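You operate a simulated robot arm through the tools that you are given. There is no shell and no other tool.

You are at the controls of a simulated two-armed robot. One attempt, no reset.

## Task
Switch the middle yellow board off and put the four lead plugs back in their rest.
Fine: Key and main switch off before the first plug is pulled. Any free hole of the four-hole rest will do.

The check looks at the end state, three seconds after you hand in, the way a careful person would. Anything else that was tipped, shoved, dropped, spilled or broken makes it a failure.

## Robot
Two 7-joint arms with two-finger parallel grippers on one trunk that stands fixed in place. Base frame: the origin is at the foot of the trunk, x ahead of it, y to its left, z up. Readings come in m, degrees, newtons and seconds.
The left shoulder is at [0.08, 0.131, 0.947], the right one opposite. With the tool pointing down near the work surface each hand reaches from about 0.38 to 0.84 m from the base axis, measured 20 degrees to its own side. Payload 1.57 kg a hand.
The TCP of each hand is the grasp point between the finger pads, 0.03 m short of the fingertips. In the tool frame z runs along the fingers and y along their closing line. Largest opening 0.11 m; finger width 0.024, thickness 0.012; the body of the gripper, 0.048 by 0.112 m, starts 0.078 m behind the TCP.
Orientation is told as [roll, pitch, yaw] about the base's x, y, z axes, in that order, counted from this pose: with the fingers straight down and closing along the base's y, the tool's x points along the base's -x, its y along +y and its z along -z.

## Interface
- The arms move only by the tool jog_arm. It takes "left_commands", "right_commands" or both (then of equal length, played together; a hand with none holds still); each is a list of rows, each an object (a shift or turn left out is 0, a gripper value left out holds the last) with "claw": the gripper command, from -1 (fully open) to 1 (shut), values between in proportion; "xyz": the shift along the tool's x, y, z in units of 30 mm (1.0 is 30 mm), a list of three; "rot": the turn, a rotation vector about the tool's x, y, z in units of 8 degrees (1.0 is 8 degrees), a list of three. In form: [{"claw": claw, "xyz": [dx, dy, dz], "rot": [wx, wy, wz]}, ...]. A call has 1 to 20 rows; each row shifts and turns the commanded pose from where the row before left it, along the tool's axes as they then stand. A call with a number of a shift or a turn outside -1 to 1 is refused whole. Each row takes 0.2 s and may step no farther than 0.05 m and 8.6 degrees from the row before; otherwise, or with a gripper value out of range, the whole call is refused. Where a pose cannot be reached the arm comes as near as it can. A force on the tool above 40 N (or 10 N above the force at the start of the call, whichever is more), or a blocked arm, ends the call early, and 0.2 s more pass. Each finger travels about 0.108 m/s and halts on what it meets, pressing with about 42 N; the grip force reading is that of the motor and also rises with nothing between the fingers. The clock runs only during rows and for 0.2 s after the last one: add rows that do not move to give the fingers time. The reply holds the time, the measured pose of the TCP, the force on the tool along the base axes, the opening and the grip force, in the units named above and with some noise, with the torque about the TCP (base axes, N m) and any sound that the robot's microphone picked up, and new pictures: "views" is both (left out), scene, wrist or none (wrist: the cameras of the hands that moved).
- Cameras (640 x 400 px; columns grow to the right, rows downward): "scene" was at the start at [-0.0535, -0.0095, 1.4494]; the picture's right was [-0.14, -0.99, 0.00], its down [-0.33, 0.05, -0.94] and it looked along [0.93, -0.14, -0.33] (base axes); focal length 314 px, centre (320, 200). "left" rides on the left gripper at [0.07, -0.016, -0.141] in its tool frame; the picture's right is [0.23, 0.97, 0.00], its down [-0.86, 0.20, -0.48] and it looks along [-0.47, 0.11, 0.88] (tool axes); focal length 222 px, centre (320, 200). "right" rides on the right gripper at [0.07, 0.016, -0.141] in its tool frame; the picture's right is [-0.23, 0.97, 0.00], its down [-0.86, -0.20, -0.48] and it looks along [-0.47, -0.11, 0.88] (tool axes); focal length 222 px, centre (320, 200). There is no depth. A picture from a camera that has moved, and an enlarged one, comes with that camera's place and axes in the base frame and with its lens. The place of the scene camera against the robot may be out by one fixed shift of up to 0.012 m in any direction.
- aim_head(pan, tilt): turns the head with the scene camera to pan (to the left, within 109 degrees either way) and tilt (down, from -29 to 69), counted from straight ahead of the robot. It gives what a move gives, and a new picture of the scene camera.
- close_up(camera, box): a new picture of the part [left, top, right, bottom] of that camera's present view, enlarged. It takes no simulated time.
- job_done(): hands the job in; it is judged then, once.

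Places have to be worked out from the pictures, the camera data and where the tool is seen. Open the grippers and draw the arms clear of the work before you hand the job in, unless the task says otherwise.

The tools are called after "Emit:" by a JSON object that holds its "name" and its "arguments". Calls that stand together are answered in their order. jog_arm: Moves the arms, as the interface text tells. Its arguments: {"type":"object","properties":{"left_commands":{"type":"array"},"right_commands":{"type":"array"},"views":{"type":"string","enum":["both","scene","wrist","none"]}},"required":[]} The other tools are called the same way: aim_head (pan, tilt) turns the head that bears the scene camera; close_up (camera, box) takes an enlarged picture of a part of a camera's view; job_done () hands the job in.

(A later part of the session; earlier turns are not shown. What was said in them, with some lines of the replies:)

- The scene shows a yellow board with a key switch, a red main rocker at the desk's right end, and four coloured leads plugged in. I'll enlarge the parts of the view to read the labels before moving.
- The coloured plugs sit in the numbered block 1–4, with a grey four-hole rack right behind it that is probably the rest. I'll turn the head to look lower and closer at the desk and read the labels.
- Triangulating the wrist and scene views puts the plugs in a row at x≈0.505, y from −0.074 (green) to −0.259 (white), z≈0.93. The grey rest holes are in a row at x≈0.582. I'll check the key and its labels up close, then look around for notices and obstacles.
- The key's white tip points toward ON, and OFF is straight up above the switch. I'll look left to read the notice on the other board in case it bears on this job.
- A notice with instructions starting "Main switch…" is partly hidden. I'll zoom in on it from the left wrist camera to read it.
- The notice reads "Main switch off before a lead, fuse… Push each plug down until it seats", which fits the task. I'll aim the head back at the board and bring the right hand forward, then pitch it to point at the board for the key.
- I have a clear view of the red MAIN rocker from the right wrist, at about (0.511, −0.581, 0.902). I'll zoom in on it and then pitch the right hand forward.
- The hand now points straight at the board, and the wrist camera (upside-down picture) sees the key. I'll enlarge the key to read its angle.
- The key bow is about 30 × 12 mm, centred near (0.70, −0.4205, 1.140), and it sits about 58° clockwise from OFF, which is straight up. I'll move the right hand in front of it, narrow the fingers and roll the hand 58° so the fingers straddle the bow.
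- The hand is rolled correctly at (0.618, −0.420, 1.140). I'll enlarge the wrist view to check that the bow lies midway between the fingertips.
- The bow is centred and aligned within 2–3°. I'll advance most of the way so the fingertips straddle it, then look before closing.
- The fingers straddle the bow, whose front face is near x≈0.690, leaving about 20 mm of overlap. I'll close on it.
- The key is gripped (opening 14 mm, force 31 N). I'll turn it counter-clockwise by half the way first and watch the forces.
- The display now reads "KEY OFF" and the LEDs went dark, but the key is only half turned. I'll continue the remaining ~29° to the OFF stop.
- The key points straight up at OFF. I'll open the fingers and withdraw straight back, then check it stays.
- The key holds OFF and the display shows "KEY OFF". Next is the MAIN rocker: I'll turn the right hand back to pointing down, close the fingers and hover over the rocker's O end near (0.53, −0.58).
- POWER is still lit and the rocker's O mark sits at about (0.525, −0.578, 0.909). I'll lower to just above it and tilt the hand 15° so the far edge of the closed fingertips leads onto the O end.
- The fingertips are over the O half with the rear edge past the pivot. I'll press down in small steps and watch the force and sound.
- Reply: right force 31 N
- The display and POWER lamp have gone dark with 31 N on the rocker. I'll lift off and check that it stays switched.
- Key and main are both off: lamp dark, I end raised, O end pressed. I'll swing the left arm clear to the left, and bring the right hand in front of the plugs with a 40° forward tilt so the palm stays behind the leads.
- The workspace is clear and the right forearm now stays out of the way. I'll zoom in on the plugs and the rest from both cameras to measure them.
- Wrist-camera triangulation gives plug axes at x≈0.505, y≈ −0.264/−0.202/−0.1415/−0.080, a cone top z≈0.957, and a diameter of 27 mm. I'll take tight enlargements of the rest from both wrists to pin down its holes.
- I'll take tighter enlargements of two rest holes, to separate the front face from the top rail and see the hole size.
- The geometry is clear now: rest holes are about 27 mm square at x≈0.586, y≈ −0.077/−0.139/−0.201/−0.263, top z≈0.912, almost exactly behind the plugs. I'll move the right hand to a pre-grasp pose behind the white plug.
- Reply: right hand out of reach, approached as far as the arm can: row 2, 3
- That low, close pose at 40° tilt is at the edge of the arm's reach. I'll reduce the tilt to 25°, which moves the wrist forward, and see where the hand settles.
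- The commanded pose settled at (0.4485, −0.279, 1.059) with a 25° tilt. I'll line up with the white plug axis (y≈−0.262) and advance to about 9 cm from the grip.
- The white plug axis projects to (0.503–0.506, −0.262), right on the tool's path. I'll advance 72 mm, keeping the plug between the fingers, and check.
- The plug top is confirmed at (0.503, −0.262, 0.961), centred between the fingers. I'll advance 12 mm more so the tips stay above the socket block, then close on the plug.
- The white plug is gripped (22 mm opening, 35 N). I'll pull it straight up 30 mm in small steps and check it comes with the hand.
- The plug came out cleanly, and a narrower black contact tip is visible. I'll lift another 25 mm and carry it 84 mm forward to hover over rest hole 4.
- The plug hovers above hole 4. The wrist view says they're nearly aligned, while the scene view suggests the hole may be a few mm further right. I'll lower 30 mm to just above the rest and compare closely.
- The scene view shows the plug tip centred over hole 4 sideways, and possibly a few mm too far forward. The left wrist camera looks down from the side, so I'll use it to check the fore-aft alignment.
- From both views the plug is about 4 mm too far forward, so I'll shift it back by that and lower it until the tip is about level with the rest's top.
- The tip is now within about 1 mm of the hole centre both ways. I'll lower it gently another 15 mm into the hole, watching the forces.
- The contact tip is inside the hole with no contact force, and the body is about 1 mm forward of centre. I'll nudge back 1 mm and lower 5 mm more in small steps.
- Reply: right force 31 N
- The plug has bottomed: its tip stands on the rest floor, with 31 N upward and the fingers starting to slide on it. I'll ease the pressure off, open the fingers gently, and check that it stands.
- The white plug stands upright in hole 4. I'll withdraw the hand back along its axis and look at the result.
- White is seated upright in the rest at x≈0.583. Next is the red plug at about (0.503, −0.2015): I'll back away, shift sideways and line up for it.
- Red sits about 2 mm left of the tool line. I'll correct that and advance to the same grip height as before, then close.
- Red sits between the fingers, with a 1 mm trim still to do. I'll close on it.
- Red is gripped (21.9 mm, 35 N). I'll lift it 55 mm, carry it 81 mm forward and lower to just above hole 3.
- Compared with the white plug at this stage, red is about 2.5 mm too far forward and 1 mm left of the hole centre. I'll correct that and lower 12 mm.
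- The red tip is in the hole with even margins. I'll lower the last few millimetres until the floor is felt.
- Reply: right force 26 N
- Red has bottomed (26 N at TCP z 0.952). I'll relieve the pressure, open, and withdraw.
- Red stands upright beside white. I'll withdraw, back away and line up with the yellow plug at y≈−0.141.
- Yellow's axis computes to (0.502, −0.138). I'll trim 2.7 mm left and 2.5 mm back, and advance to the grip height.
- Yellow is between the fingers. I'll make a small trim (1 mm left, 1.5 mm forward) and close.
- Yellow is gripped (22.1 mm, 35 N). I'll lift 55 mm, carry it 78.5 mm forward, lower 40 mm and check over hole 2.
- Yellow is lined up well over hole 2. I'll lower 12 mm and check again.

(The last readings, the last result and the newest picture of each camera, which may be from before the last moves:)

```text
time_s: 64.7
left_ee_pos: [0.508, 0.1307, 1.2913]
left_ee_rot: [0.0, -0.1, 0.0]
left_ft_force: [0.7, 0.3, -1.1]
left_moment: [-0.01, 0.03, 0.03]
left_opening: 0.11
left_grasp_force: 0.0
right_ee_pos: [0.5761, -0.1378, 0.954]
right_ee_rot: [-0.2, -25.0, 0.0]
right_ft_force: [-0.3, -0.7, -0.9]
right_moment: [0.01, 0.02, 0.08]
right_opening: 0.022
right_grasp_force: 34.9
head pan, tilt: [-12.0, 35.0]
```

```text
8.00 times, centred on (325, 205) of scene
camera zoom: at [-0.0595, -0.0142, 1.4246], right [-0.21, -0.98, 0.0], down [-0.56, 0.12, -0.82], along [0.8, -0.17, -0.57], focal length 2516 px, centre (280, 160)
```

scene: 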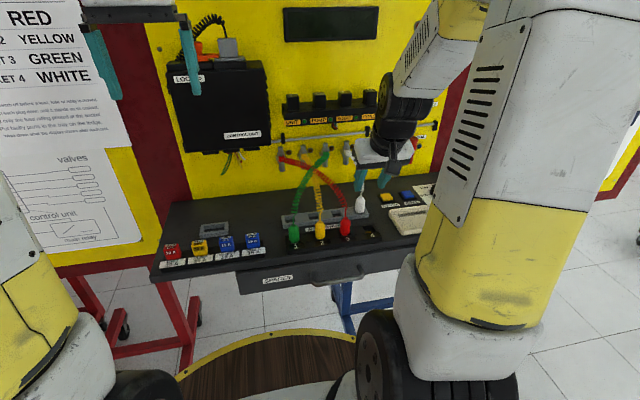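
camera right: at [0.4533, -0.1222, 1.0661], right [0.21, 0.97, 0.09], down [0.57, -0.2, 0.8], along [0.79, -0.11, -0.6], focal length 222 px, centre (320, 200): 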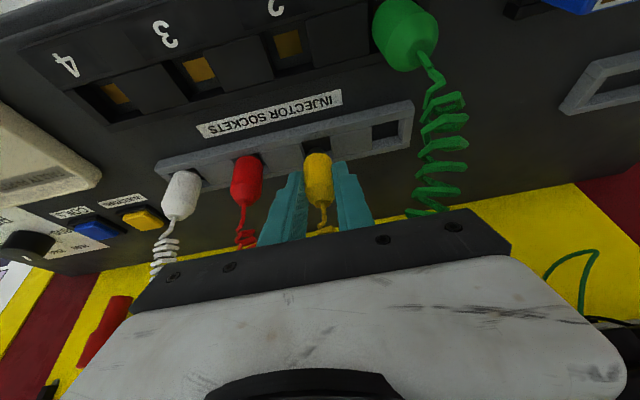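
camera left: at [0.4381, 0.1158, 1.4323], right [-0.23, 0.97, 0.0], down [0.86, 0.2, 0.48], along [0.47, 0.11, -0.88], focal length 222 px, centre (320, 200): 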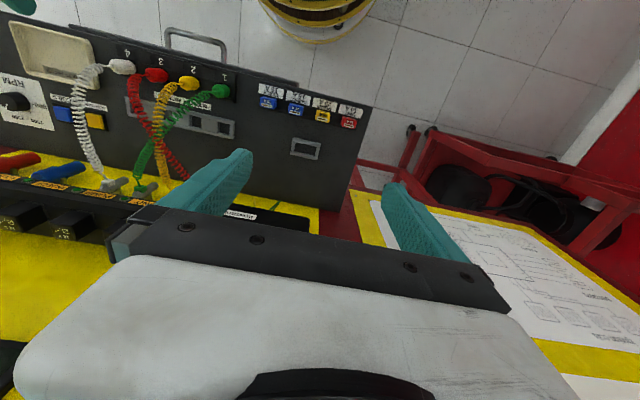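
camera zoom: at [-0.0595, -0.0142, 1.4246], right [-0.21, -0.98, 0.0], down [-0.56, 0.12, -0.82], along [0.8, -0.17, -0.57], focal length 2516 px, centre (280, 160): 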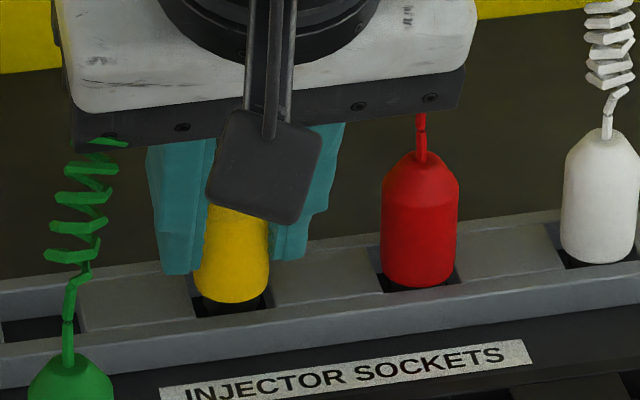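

The tip is in hole 2 with clean margins. I'll lower until the floor is felt.

Emit:
{"name": "jog_arm", "arguments": {"right_commands": [{"xyz": [0.028, 0, 0.06]}, {"xyz": [0.021, 0, 0.045]}, {"xyz": [0.014, 0, 0.03]}, {"xyz": [0.014, 0, 0.03]}, {}], "views": "none"}}

Emit:
{"name": "close_up", "arguments": {"camera": "scene", "box": [295, 180, 355, 230]}}

```text
time_s: 65.9
left_ee_pos: [0.507, 0.132, 1.291]
left_ee_rot: [0.0, 0.0, 0.0]
left_ft_force: [1.0, 0.3, -0.7]
left_moment: [-0.02, -0.04, 0.01]
left_opening: 0.1101
left_grasp_force: 0.1
right_ee_pos: [0.5755, -0.1378, 0.9513]
right_ee_rot: [-0.1, -25.1, -0.1]
right_ft_force: [-4.6, -0.3, 21.2]
right_moment: [0.01, 0.08, 0.01]
right_opening: 0.022
right_grasp_force: 34.7
head pan, tilt: [-12.0, 35.0]
```

```text
8.00 times, centred on (325, 205) of scene
camera zoom: at [-0.0604, -0.014, 1.4246], right [-0.21, -0.98, 0.0], down [-0.56, 0.12, -0.82], along [0.8, -0.17, -0.57], focal length 2516 px, centre (280, 160)
```

zoom: 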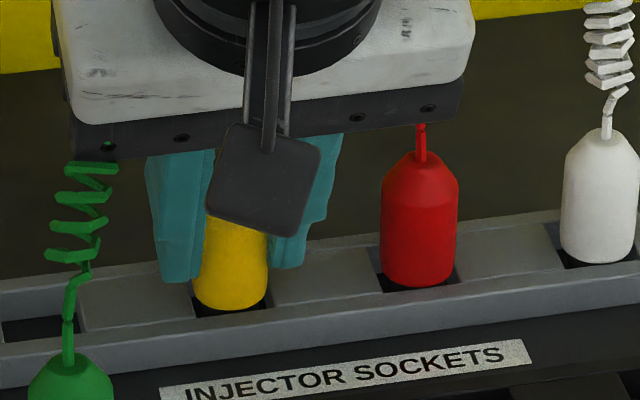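

Yellow has bottomed (21 N). I'll relieve the pressure, open gently and check that it stands.

Emit:
{"name": "jog_arm", "arguments": {"right_commands": [{"xyz": [-0.028, 0, -0.06]}, {"claw": 0.55}, {"claw": 0.45}, {"claw": 0.3}, {"claw": 0.2}, {}], "views": "none"}}

Emit:
{"name": "close_up", "arguments": {"camera": "right", "box": [260, 90, 390, 190]}}

Emit:
{"name": "close_up", "arguments": {"camera": "scene", "box": [295, 180, 355, 230]}}

```text
time_s: 67.3
left_ee_pos: [0.5087, 0.132, 1.2913]
left_ee_rot: [0.0, -0.1, -0.1]
left_ft_force: [0.1, 0.2, -0.4]
left_moment: [0.01, 0.0, 0.0]
left_opening: 0.1102
left_grasp_force: 0.1
right_ee_pos: [0.5762, -0.1376, 0.9522]
right_ee_rot: [-0.1, -24.9, 0.0]
right_ft_force: [0.8, -0.9, 0.6]
right_moment: [-0.03, -0.02, -0.03]
right_opening: 0.0441
right_grasp_force: 0.1
head pan, tilt: [-12.0, 35.0]
```

```text
4.00 times, centred on (325, 140) of right
camera zoom: at [0.4532, -0.1219, 1.0506], right [0.21, 0.97, 0.09], down [0.57, -0.2, 0.8], along [0.79, -0.11, -0.6], focal length 888 px, centre (300, 440)
```

zoom: 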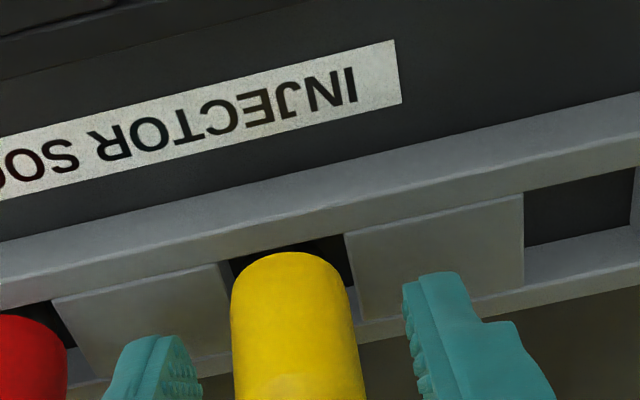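

```text
8.00 times, centred on (325, 205) of scene
camera zoom: at [-0.0595, -0.0142, 1.4246], right [-0.21, -0.98, 0.0], down [-0.56, 0.12, -0.82], along [0.8, -0.17, -0.57], focal length 2516 px, centre (280, 160)
```

zoom: 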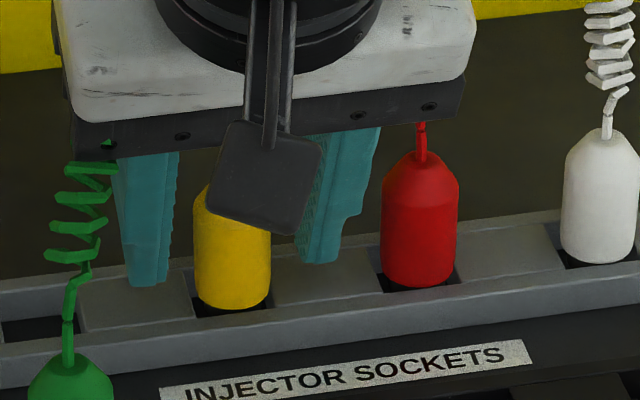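

Yellow stands upright too. I'll withdraw, sidestepping slightly right while backing away to stay clear of the green lead, and then line up with the green plug at y≈−0.077.

Emit:
{"name": "jog_arm", "arguments": {"right_commands": [{"claw": 0.15, "xyz": [0, 0, -0.4]}, {"xyz": [0, 0, -0.7]}, {"xyz": [0, 0, -0.8]}, {"xyz": [0, 0, -0.8]}, {"xyz": [0.604, -0.17, -0.282]}, {"xyz": [0.604, -0.17, -0.282]}, {"xyz": [0.604, -0.17, -0.282]}, {"xyz": [0.604, -0.17, -0.282]}, {"xyz": [-0.033, 0.67, -0.07]}, {"xyz": [-0.033, 0.67, -0.07]}, {"xyz": [-0.033, 0.67, -0.07]}, {"xyz": [0, 0.67, 0]}, {}], "views": "both"}}

Emit:
{"name": "close_up", "arguments": {"camera": "right", "box": [240, 80, 400, 200]}}

Emit:
{"name": "close_up", "arguments": {"camera": "scene", "box": [260, 170, 400, 260]}}

```text
time_s: 70.1
left_ee_pos: [0.5074, 0.1323, 1.2916]
left_ee_rot: [0.1, 0.0, 0.0]
left_ft_force: [-1.3, 0.4, 0.5]
left_moment: [-0.01, -0.02, 0.01]
left_opening: 0.1098
left_grasp_force: 0.0
right_ee_pos: [0.4604, -0.0771, 1.0318]
right_ee_rot: [-0.2, -25.0, 0.0]
right_ft_force: [0.4, -0.1, -0.3]
right_moment: [0.03, -0.02, -0.01]
right_opening: 0.0466
right_grasp_force: 0.0
head pan, tilt: [-12.0, 35.0]
camera right: at [0.339, -0.0615, 1.1316], right [0.21, 0.97, 0.09], down [0.57, -0.2, 0.79], along [0.79, -0.11, -0.6], focal length 222 px, centre (320, 200)
```

scene: 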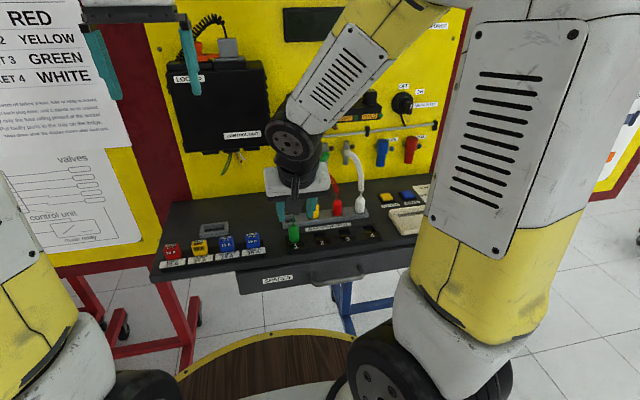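
right: 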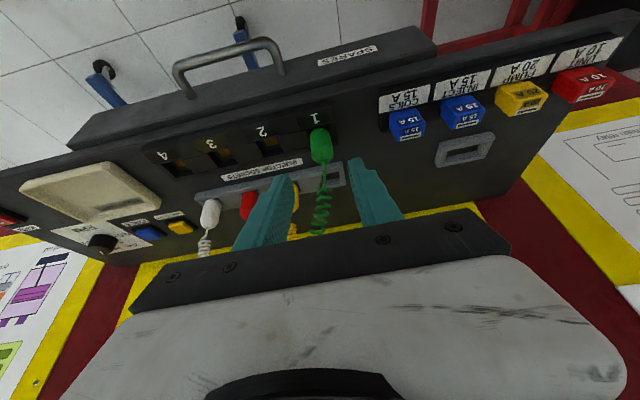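

```text
3.33 times, centred on (320, 140) of right
camera zoom: at [0.339, -0.0615, 1.1316], right [0.21, 0.97, 0.09], down [0.57, -0.2, 0.79], along [0.79, -0.11, -0.6], focal length 740 px, centre (320, 400)
```

zoom: 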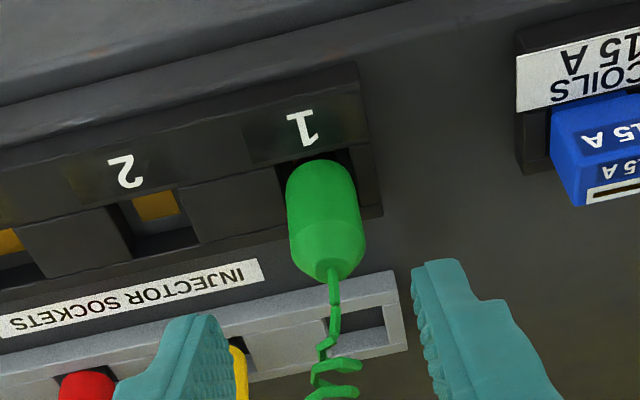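

```text
4.44 times, centred on (330, 215) of scene
camera zoom: at [-0.0596, -0.0142, 1.4246], right [-0.21, -0.98, 0.0], down [-0.56, 0.12, -0.82], along [0.8, -0.17, -0.57], focal length 1398 px, centre (276, 133)
```

zoom: 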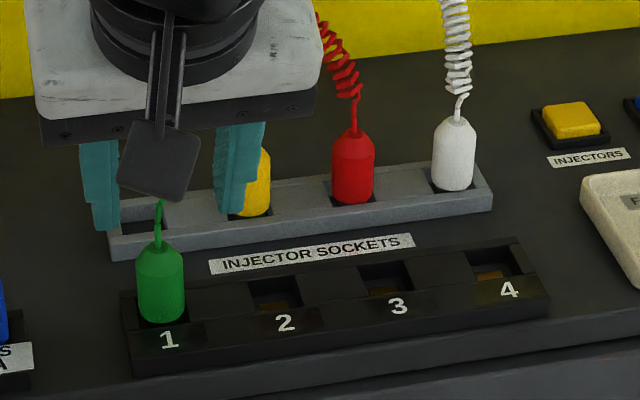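

Green's axis computes to (0.501, −0.0755). I'll trim 2.3 mm left and 1.5 mm back, then advance to the grip height.

Emit:
{"name": "jog_arm", "arguments": {"right_commands": [{"xyz": [0.045, 0.075, -0.021]}, {"xyz": [0, 0, 0.594]}, {"xyz": [0, 0, 0.594]}, {"xyz": [0, 0, 0.594]}, {"xyz": [0, 0, 0.594]}, {"xyz": [0, 0, 0.594]}, {}], "views": "none"}}

Emit:
{"name": "close_up", "arguments": {"camera": "right", "box": [240, 100, 400, 220]}}

Emit:
{"name": "close_up", "arguments": {"camera": "scene", "box": [260, 170, 400, 260]}}

```text
time_s: 71.7
left_ee_pos: [0.5079, 0.1314, 1.2921]
left_ee_rot: [0.0, 0.0, 0.1]
left_ft_force: [-0.3, 0.8, -0.5]
left_moment: [0.04, -0.01, 0.01]
left_opening: 0.11
left_grasp_force: 0.0
right_ee_pos: [0.498, -0.075, 0.9522]
right_ee_rot: [-0.1, -25.0, 0.1]
right_ft_force: [0.6, -1.1, -0.2]
right_moment: [0.02, -0.02, -0.02]
right_opening: 0.0471
right_grasp_force: 0.1
head pan, tilt: [-12.0, 35.0]
```

```text
3.33 times, centred on (320, 160) of right
camera zoom: at [0.3755, -0.0591, 1.0509], right [0.21, 0.97, 0.09], down [0.57, -0.2, 0.8], along [0.79, -0.11, -0.6], focal length 740 px, centre (320, 333)
```

zoom: 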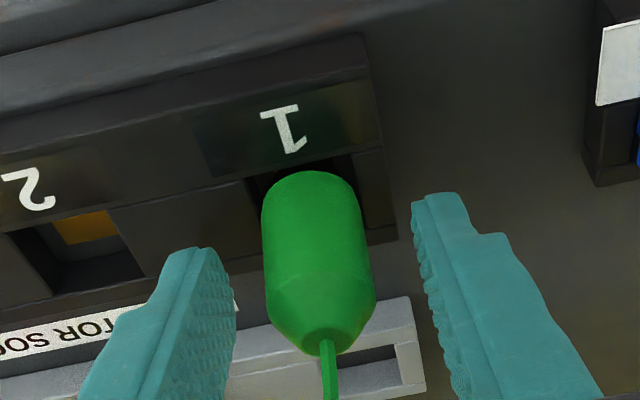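

```text
4.44 times, centred on (330, 215) of scene
camera zoom: at [-0.0595, -0.0142, 1.4246], right [-0.21, -0.98, 0.0], down [-0.56, 0.12, -0.82], along [0.8, -0.17, -0.57], focal length 1398 px, centre (276, 133)
```

zoom: 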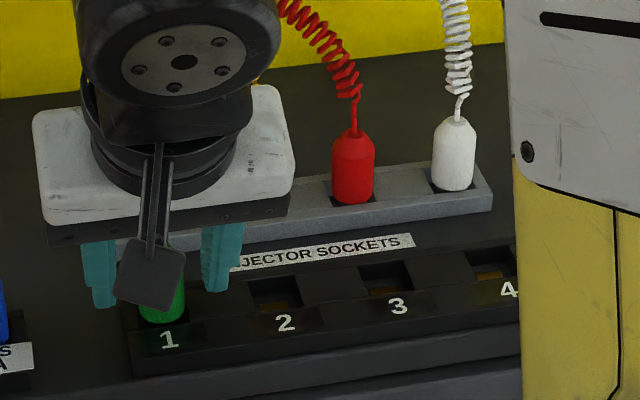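

Green is centred between the fingers. I'll close on it.

Emit:
{"name": "jog_arm", "arguments": {"right_commands": [{"claw": 0.5}, {"claw": 1.0}, {"claw": 1.0}, {"claw": 1.0}], "views": "none"}}

Emit:
{"name": "close_up", "arguments": {"camera": "right", "box": [240, 100, 400, 220]}}

```text
time_s: 72.7
left_ee_pos: [0.5076, 0.1323, 1.2912]
left_ee_rot: [0.0, 0.0, -0.1]
left_ft_force: [-0.5, 0.5, -0.4]
left_moment: [0.0, 0.02, 0.02]
left_opening: 0.1099
left_grasp_force: 0.1
right_ee_pos: [0.4993, -0.0739, 0.9511]
right_ee_rot: [0.0, -25.0, 0.0]
right_ft_force: [-0.2, -0.3, -1.1]
right_moment: [0.02, -0.03, -0.04]
right_opening: 0.022
right_grasp_force: 34.9
head pan, tilt: [-12.0, 35.0]
```

```text
3.33 times, centred on (320, 160) of right
camera zoom: at [0.3754, -0.0592, 1.051], right [0.21, 0.97, 0.09], down [0.57, -0.2, 0.8], along [0.79, -0.11, -0.6], focal length 740 px, centre (320, 333)
```

zoom: 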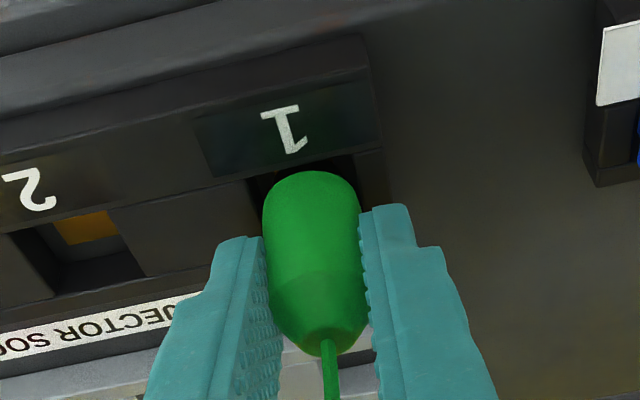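

Green is gripped (22 mm, 35 N). I'll lift 55 mm, carry it 78.5 mm forward, lower 40 mm and check over hole 1.

Emit:
{"name": "jog_arm", "arguments": {"right_commands": [{"xyz": [-0.155, 0, -0.332]}, {"xyz": [-0.155, 0, -0.332]}, {"xyz": [-0.155, 0, -0.332]}, {"xyz": [-0.155, 0, -0.332]}, {"xyz": [-0.155, 0, -0.332]}, {"xyz": [-0.474, 0, 0.221]}, {"xyz": [-0.474, 0, 0.221]}, {"xyz": [-0.474, 0, 0.221]}, {"xyz": [-0.474, 0, 0.221]}, {"xyz": [-0.474, 0, 0.221]}, {"xyz": [0.188, 0, 0.403]}, {"xyz": [0.188, 0, 0.403]}, {"xyz": [0.188, 0, 0.403]}, {}], "views": "wrist"}}

Emit:
{"name": "close_up", "arguments": {"camera": "right", "box": [260, 90, 390, 190]}}

Emit:
{"name": "close_up", "arguments": {"camera": "scene", "box": [270, 180, 330, 230]}}

```text
time_s: 75.7
left_ee_pos: [0.507, 0.1317, 1.291]
left_ee_rot: [0.0, 0.0, 0.0]
left_ft_force: [0.1, 0.5, 0.1]
left_moment: [0.0, 0.02, -0.03]
left_opening: 0.11
left_grasp_force: 0.1
right_ee_pos: [0.5752, -0.0748, 0.9667]
right_ee_rot: [-0.1, -25.1, 0.0]
right_ft_force: [-0.2, 0.5, -0.3]
right_moment: [0.04, 0.0, 0.03]
right_opening: 0.0221
right_grasp_force: 35.1
head pan, tilt: [-12.0, 35.0]
camera right: at [0.453, -0.0595, 1.0656], right [0.21, 0.97, 0.09], down [0.57, -0.2, 0.8], along [0.79, -0.11, -0.6], focal length 222 px, centre (320, 200)
```

right: 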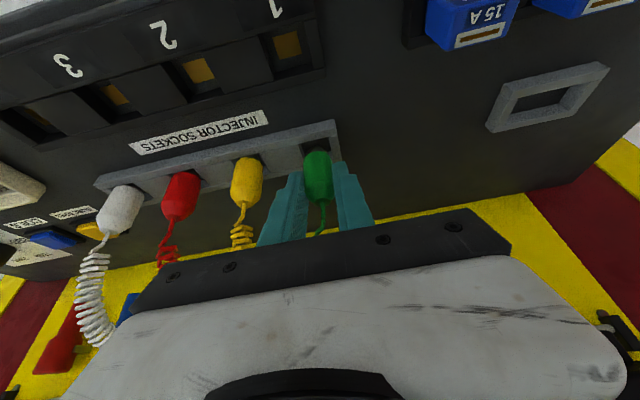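

```text
4.00 times, centred on (325, 140) of right
camera zoom: at [0.453, -0.0595, 1.0656], right [0.21, 0.97, 0.09], down [0.57, -0.2, 0.8], along [0.79, -0.11, -0.6], focal length 888 px, centre (300, 440)
```

zoom: 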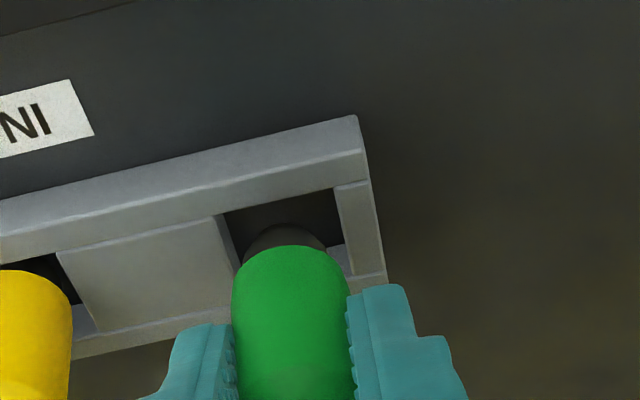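

```text
8.00 times, centred on (300, 205) of scene
camera zoom: at [-0.0595, -0.0142, 1.4246], right [-0.21, -0.98, 0.0], down [-0.56, 0.12, -0.82], along [0.8, -0.17, -0.57], focal length 2516 px, centre (480, 160)
```

zoom: 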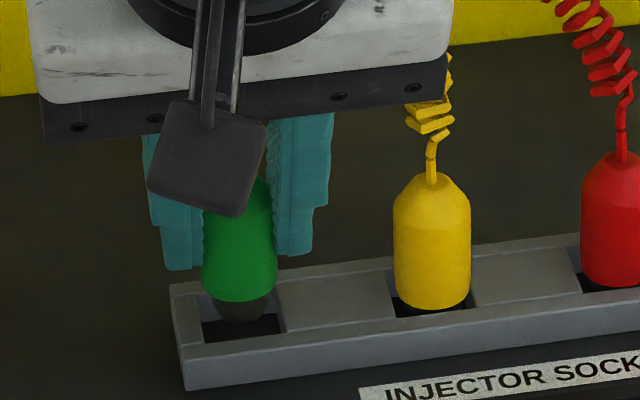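

Green needs about 1.8 mm more forward and half a millimetre left. I'll correct that and lower 12 mm.

Emit:
{"name": "jog_arm", "arguments": {"right_commands": [{"xyz": [-0.0544, 0.016, 0.0254]}, {"xyz": [0.042, 0, 0.091]}, {"xyz": [0.042, 0, 0.091]}, {"xyz": [0.042, 0, 0.091]}, {"xyz": [0.042, 0, 0.091]}, {}], "views": "none"}}

Emit:
{"name": "close_up", "arguments": {"camera": "right", "box": [260, 90, 390, 190]}}

Emit:
{"name": "close_up", "arguments": {"camera": "scene", "box": [270, 180, 330, 230]}}

```text
time_s: 77.1
left_ee_pos: [0.5071, 0.1332, 1.2913]
left_ee_rot: [0.0, 0.1, 0.0]
left_ft_force: [-0.5, -0.2, 0.3]
left_moment: [0.03, 0.03, -0.01]
left_opening: 0.11
left_grasp_force: 0.2
right_ee_pos: [0.5787, -0.0744, 0.9544]
right_ee_rot: [-0.1, -24.9, 0.0]
right_ft_force: [0.4, 0.2, -0.8]
right_moment: [0.0, 0.01, 0.0]
right_opening: 0.022
right_grasp_force: 34.4
head pan, tilt: [-12.0, 35.0]
```

```text
4.00 times, centred on (325, 140) of right
camera zoom: at [0.4555, -0.0589, 1.0538], right [0.21, 0.97, 0.09], down [0.57, -0.2, 0.79], along [0.79, -0.11, -0.6], focal length 888 px, centre (300, 440)
```

zoom: 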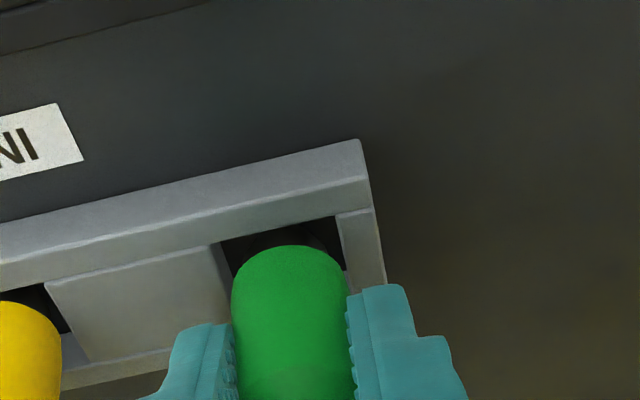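

```text
8.00 times, centred on (300, 205) of scene
camera zoom: at [-0.0595, -0.0142, 1.4246], right [-0.21, -0.98, 0.0], down [-0.56, 0.12, -0.82], along [0.8, -0.17, -0.57], focal length 2516 px, centre (480, 160)
```

zoom: 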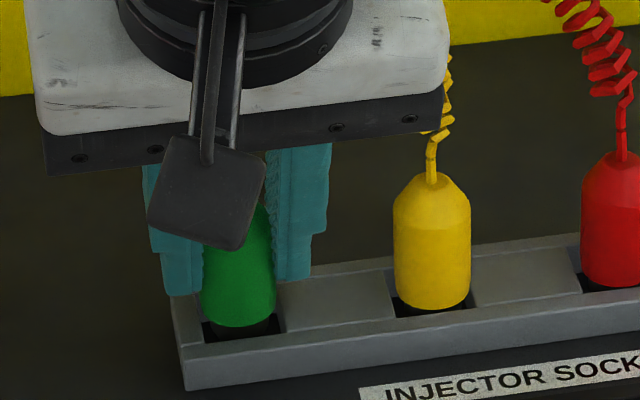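

Margins look even. I'll lower the last few millimetres until the floor is felt.

Emit:
{"name": "jog_arm", "arguments": {"right_commands": [{"xyz": [0.028, 0, 0.06]}, {"xyz": [0.021, 0, 0.045]}, {"xyz": [0.014, 0, 0.03]}, {"xyz": [0.014, 0, 0.03]}, {}], "views": "none"}}

Emit:
{"name": "close_up", "arguments": {"camera": "scene", "box": [270, 180, 330, 230]}}

Emit:
{"name": "close_up", "arguments": {"camera": "right", "box": [260, 90, 390, 190]}}

```text
time_s: 78.3
left_ee_pos: [0.5061, 0.1308, 1.2905]
left_ee_rot: [0.0, 0.0, 0.0]
left_ft_force: [-0.6, -0.7, -0.4]
left_moment: [-0.04, -0.01, 0.02]
left_opening: 0.1101
left_grasp_force: 0.1
right_ee_pos: [0.5799, -0.0743, 0.951]
right_ee_rot: [0.0, -25.2, 0.0]
right_ft_force: [-3.7, -1.7, 31.1]
right_moment: [-0.02, 0.02, -0.02]
right_opening: 0.0221
right_grasp_force: 34.7
head pan, tilt: [-12.0, 35.0]
```

```text
8.00 times, centred on (300, 205) of scene
camera zoom: at [-0.0606, -0.0141, 1.4246], right [-0.21, -0.98, 0.0], down [-0.56, 0.12, -0.82], along [0.8, -0.17, -0.57], focal length 2516 px, centre (480, 160)
```

zoom: 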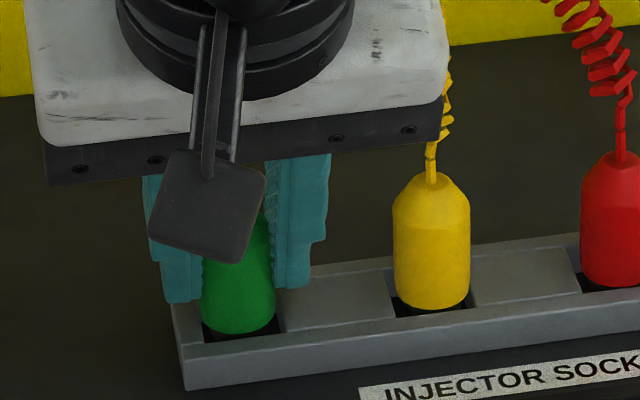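

```text
4.00 times, centred on (325, 140) of right
camera zoom: at [0.4552, -0.0588, 1.0498], right [0.21, 0.97, 0.1], down [0.57, -0.2, 0.8], along [0.8, -0.11, -0.6], focal length 888 px, centre (300, 440)
```

zoom: 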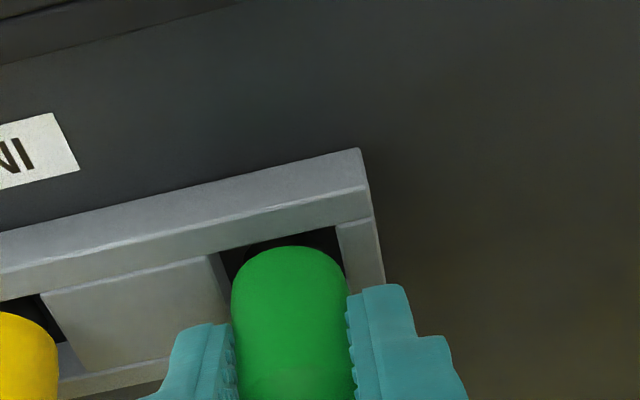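

Green has bottomed (31 N). I'll ease off and open the fingers gently.

Emit:
{"name": "jog_arm", "arguments": {"right_commands": [{"xyz": [-0.032, 0, -0.068]}, {"claw": 0.55}, {"claw": 0.45}, {"claw": 0.3}, {"claw": 0.2}, {}], "views": "none"}}

Emit:
{"name": "close_up", "arguments": {"camera": "right", "box": [260, 90, 390, 190]}}

Emit:
{"name": "close_up", "arguments": {"camera": "scene", "box": [260, 170, 400, 260]}}

```text
time_s: 79.7
left_ee_pos: [0.5077, 0.1317, 1.2915]
left_ee_rot: [0.0, 0.0, -0.1]
left_ft_force: [-0.1, -0.2, 1.0]
left_moment: [-0.02, -0.02, 0.03]
left_opening: 0.1099
left_grasp_force: 0.1
right_ee_pos: [0.5772, -0.075, 0.9508]
right_ee_rot: [0.0, -24.9, -0.1]
right_ft_force: [0.1, 0.5, 0.5]
right_moment: [0.01, -0.02, 0.03]
right_opening: 0.044
right_grasp_force: 0.2
head pan, tilt: [-12.0, 35.0]
```

```text
4.00 times, centred on (325, 140) of right
camera zoom: at [0.4553, -0.0591, 1.0505], right [0.21, 0.97, 0.09], down [0.57, -0.2, 0.8], along [0.79, -0.11, -0.6], focal length 888 px, centre (300, 440)
```

zoom: 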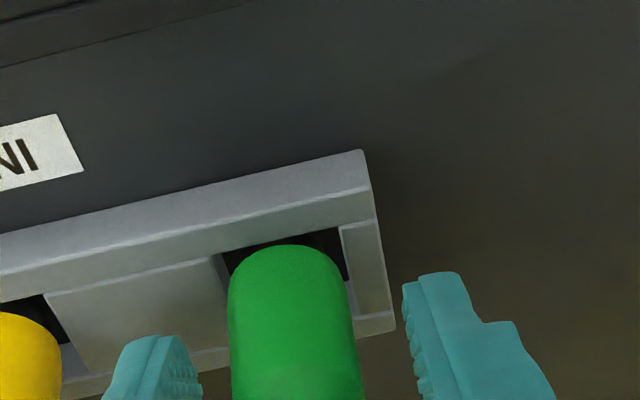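

```text
4.44 times, centred on (330, 215) of scene
camera zoom: at [-0.0595, -0.0142, 1.4246], right [-0.21, -0.98, 0.0], down [-0.56, 0.12, -0.82], along [0.8, -0.17, -0.57], focal length 1398 px, centre (276, 133)
```

zoom: 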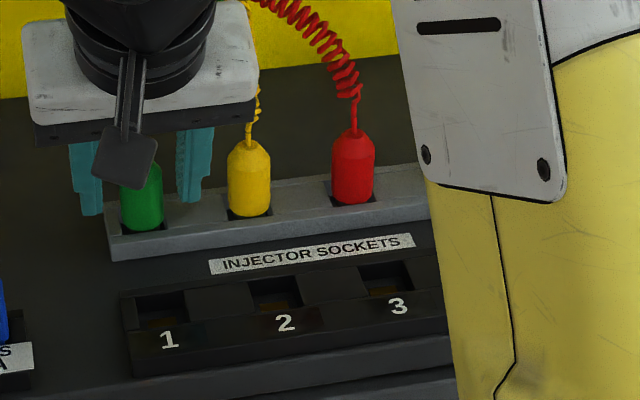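

Green stands in hole 1. I'll withdraw the right hand along its axis, back away from the desk, and move up and to the right, well clear.

Emit:
{"name": "jog_arm", "arguments": {"right_commands": [{"claw": 0.15, "xyz": [0, 0, -0.4]}, {"xyz": [0, 0, -0.7]}, {"xyz": [0, 0, -0.8]}, {"xyz": [0, 0, -0.8]}, {"xyz": [0.604, 0, -0.282]}, {"xyz": [0.604, 0, -0.282]}, {"xyz": [0.604, 0, -0.282]}, {"xyz": [0, -0.5, -0.8]}, {"xyz": [0, -0.5, -0.8]}, {"xyz": [0, -0.6, -0.8]}, {"xyz": [0, -0.9, -0.4]}, {"xyz": [0, -0.9, 0]}, {"xyz": [0, -0.9, 0]}, {"xyz": [0, -0.9, 0]}, {"xyz": [0, -0.9, 0]}, {"xyz": [0, -0.9, 0]}, {"xyz": [0, -0.9, 0]}, {"xyz": [0, -0.9, 0]}, {}], "views": "both"}}

Emit:
{"name": "close_up", "arguments": {"camera": "scene", "box": [260, 130, 420, 260]}}

Emit:
{"name": "close_up", "arguments": {"camera": "left", "box": [0, 0, 260, 170]}}

```text
time_s: 83.7
left_ee_pos: [0.508, 0.1308, 1.2916]
left_ee_rot: [0.0, -0.1, 0.0]
left_ft_force: [0.5, 0.6, 0.5]
left_moment: [-0.01, 0.01, 0.0]
left_opening: 0.11
left_grasp_force: 0.1
right_ee_pos: [0.4489, -0.3411, 1.1014]
right_ee_rot: [-0.1, -25.0, 0.0]
right_ft_force: [-0.1, 0.3, -0.3]
right_moment: [0.0, -0.02, -0.04]
right_opening: 0.0468
right_grasp_force: 0.1
head pan, tilt: [-12.0, 35.0]
camera right: at [0.326, -0.3236, 1.2008], right [0.21, 0.97, 0.09], down [0.57, -0.2, 0.8], along [0.79, -0.11, -0.6], focal length 222 px, centre (320, 200)
```

scene: 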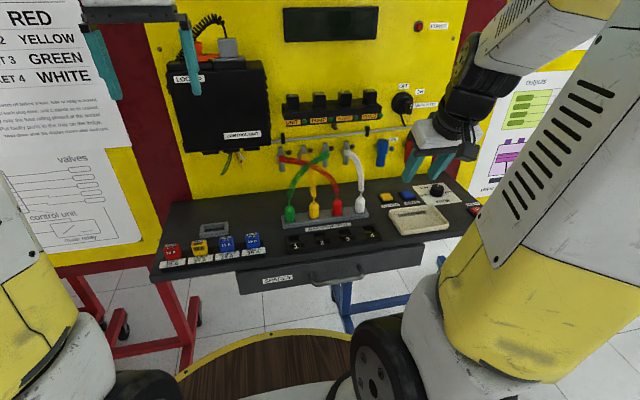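
right: 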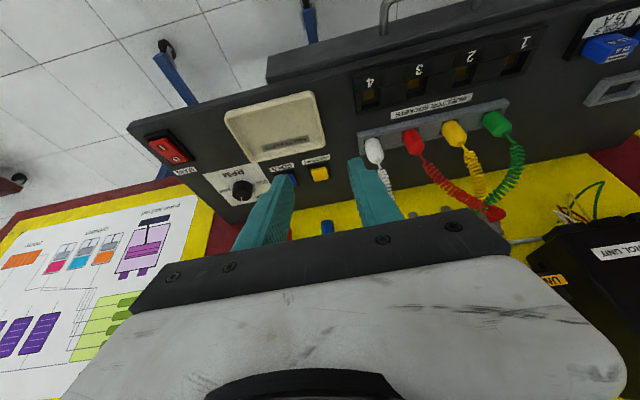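

```text
3.08 times, centred on (340, 195) of scene
camera zoom: at [-0.0596, -0.0142, 1.4246], right [-0.21, -0.98, 0.0], down [-0.56, 0.12, -0.82], along [0.8, -0.17, -0.57], focal length 968 px, centre (258, 215)
```

zoom: 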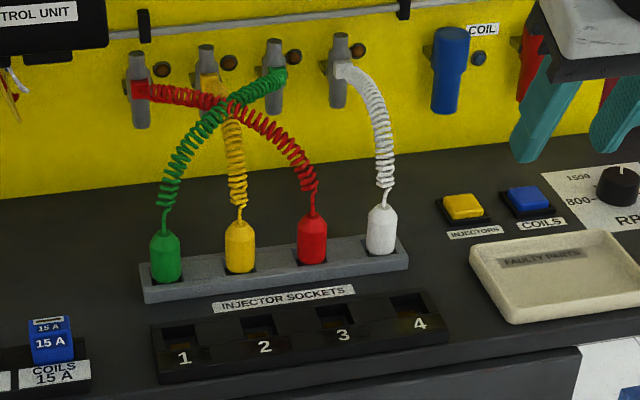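

```text
2.35 times, centred on (130, 85) of left
camera zoom: at [0.4379, 0.1156, 1.4324], right [-0.23, 0.97, 0.0], down [0.86, 0.2, 0.48], along [0.47, 0.11, -0.88], focal length 523 px, centre (767, 471)
```

zoom: 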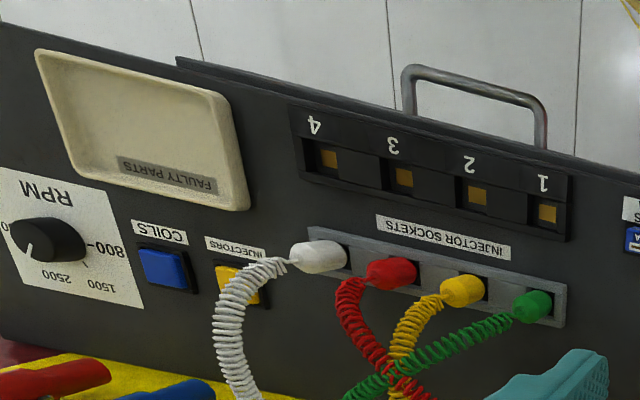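

All four plugs stand in the grey rest and the four sockets are empty. I'll move the right arm further up and back to a rest pose, and check the plugs, key and main rocker closely.

Emit:
{"name": "jog_arm", "arguments": {"right_commands": [{"xyz": [-0.1, -0.2, -0.9]}, {"xyz": [-0.1, -0.2, -0.9]}, {"xyz": [-0.1, -0.2, -0.9]}, {"xyz": [-0.1, -0.2, -0.9]}, {"rot": [0, 0.78, 0], "xyz": [0, 0, -0.6]}, {"rot": [0, 0.78, 0], "xyz": [0, 0, -0.6]}, {"rot": [0, 0.78, 0], "xyz": [0, 0, -0.4]}, {"rot": [0, 0.78, 0], "claw": -1.0}, {"claw": -1.0}, {}], "views": "both"}}

Emit:
{"name": "aim_head", "arguments": {"pan": -18, "tilt": 33}}

Emit:
{"name": "close_up", "arguments": {"camera": "left", "box": [110, 80, 250, 150]}}

```text
time_s: 85.9
left_ee_pos: [0.5079, 0.1313, 1.2927]
left_ee_rot: [0.0, 0.0, 0.0]
left_ft_force: [0.9, -0.3, -1.0]
left_moment: [0.02, -0.02, -0.02]
left_opening: 0.1101
left_grasp_force: 0.1
right_ee_pos: [0.3985, -0.3626, 1.2504]
right_ee_rot: [-0.1, 0.0, 0.0]
right_ft_force: [0.4, -0.1, -0.3]
right_moment: [0.05, -0.03, 0.03]
right_opening: 0.1102
right_grasp_force: 0.2
head pan, tilt: [-12.0, 35.0]
camera right: at [0.3287, -0.3465, 1.3922], right [0.23, 0.97, 0.0], down [0.86, -0.2, 0.48], along [0.47, -0.11, -0.88], focal length 222 px, centre (320, 200)
```

scene: 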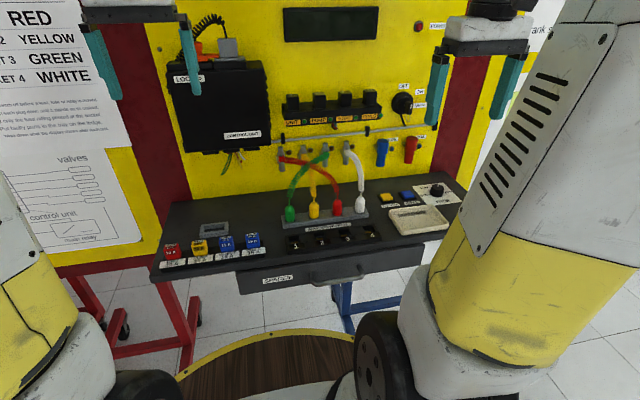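
right: 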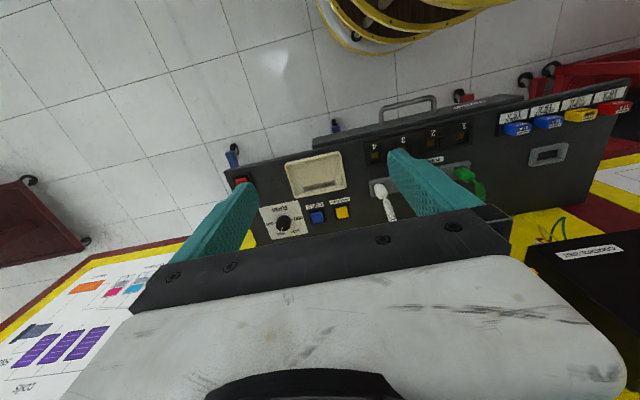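

```text
time_s: 86.5
left_ee_pos: [0.5086, 0.1316, 1.2924]
left_ee_rot: [0.0, 0.1, 0.0]
left_ft_force: [-0.3, 0.3, 0.2]
left_moment: [0.01, 0.03, 0.01]
left_opening: 0.1101
left_grasp_force: 0.1
right_ee_pos: [0.3986, -0.3623, 1.2508]
right_ee_rot: [-0.1, 0.0, 0.0]
right_ft_force: [0.1, 0.1, 0.3]
right_moment: [0.01, 0.01, -0.02]
right_opening: 0.11
right_grasp_force: 0.0
head pan, tilt: [-18.0, 33.0]
```

scene: 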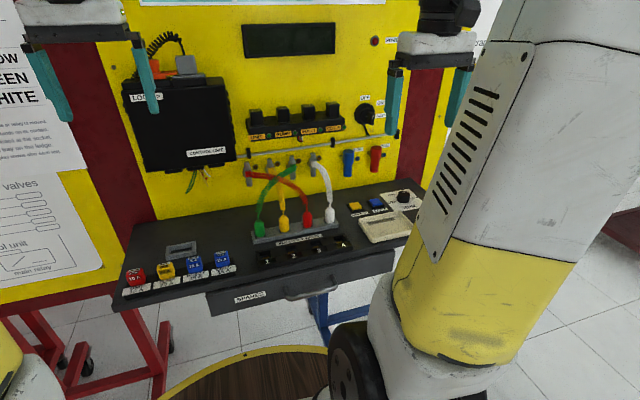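

```text
4.57 times, centred on (180, 115) of left
camera zoom: at [0.4379, 0.1156, 1.4324], right [-0.23, 0.97, 0.0], down [0.86, 0.2, 0.48], along [0.47, 0.11, -0.88], focal length 1015 px, centre (960, 589)
```

zoom: 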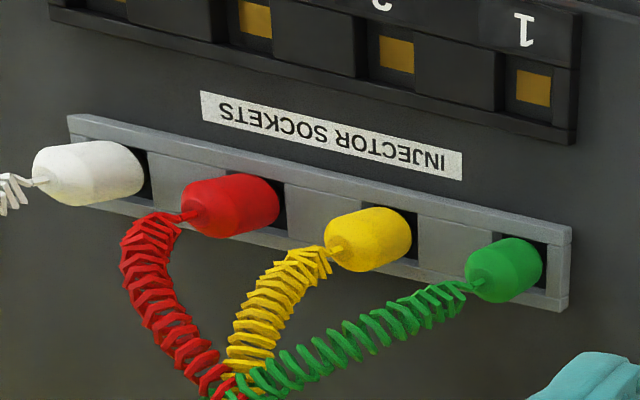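

The left-wrist view shows each plug in its own hole. I'll take closer looks at seating depth, the key and the main rocker before handing in.

Emit:
{"name": "close_up", "arguments": {"camera": "scene", "box": [245, 195, 345, 260]}}

Emit:
{"name": "close_up", "arguments": {"camera": "scene", "box": [230, 20, 410, 190]}}

Emit:
{"name": "close_up", "arguments": {"camera": "right", "box": [210, 140, 370, 250]}}

```text
6.15 times, centred on (295, 228) of scene
camera zoom: at [-0.0609, -0.0234, 1.4277], right [-0.31, -0.95, 0.0], down [-0.52, 0.17, -0.84], along [0.8, -0.26, -0.54], focal length 1935 px, centre (474, 31)
```

zoom: 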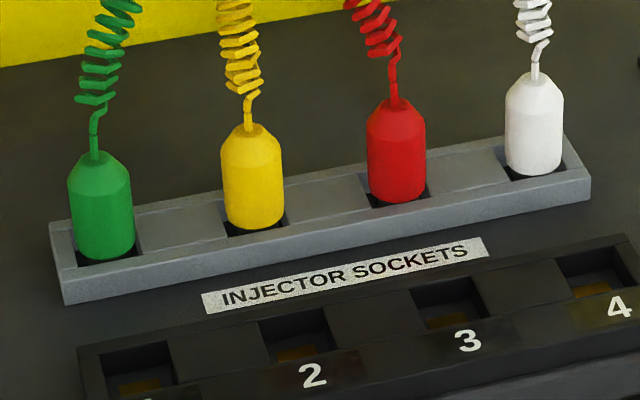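

```text
2.35 times, centred on (320, 105) of scene
camera zoom: at [-0.0609, -0.0234, 1.4277], right [-0.31, -0.95, 0.0], down [-0.52, 0.17, -0.84], along [0.8, -0.26, -0.54], focal length 740 px, centre (320, 424)
```

zoom: 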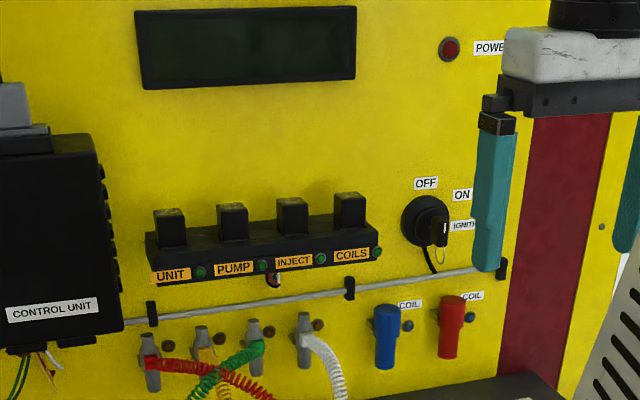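

```text
3.64 times, centred on (290, 195) of right
camera zoom: at [0.3286, -0.3465, 1.3922], right [0.23, 0.97, 0.0], down [0.86, -0.2, 0.48], along [0.47, -0.11, -0.88], focal length 808 px, centre (429, 218)
```

zoom: 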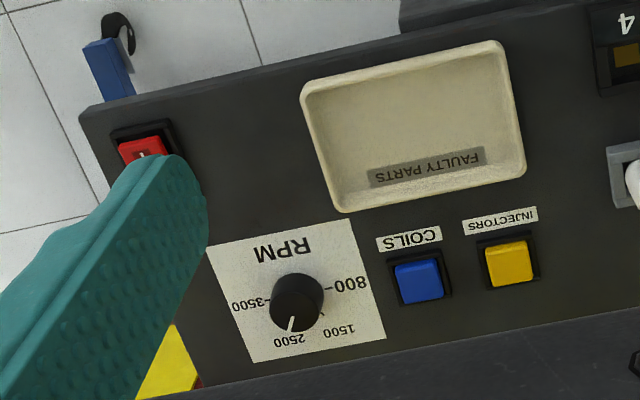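

Power lamp and display are dark, the key is at OFF, and all four plugs stand in the rest's holes. Nothing else has moved, and both grippers are open with the arms clear, so I'm handing in.

Emit:
{"name": "job_done", "arguments": {}}

```text
The job is handed in.
```

The middle yellow board is switched off, and all four lead plugs are standing upright in the four-hole rest. The job is handed in.

- **Order:** I turned the ignition key to OFF first, then pressed the main switch to O. The display and power lamp were dark before I pulled the first plug.
- **Plugs:** green, yellow, red and white are in rest holes 1 to 4. Each was lowered until I felt it touch the floor of its hole. The four numbered sockets are empty.
- **Surroundings:** the last pictures showed nothing else moved. The arms are drawn clear with the grippers open.
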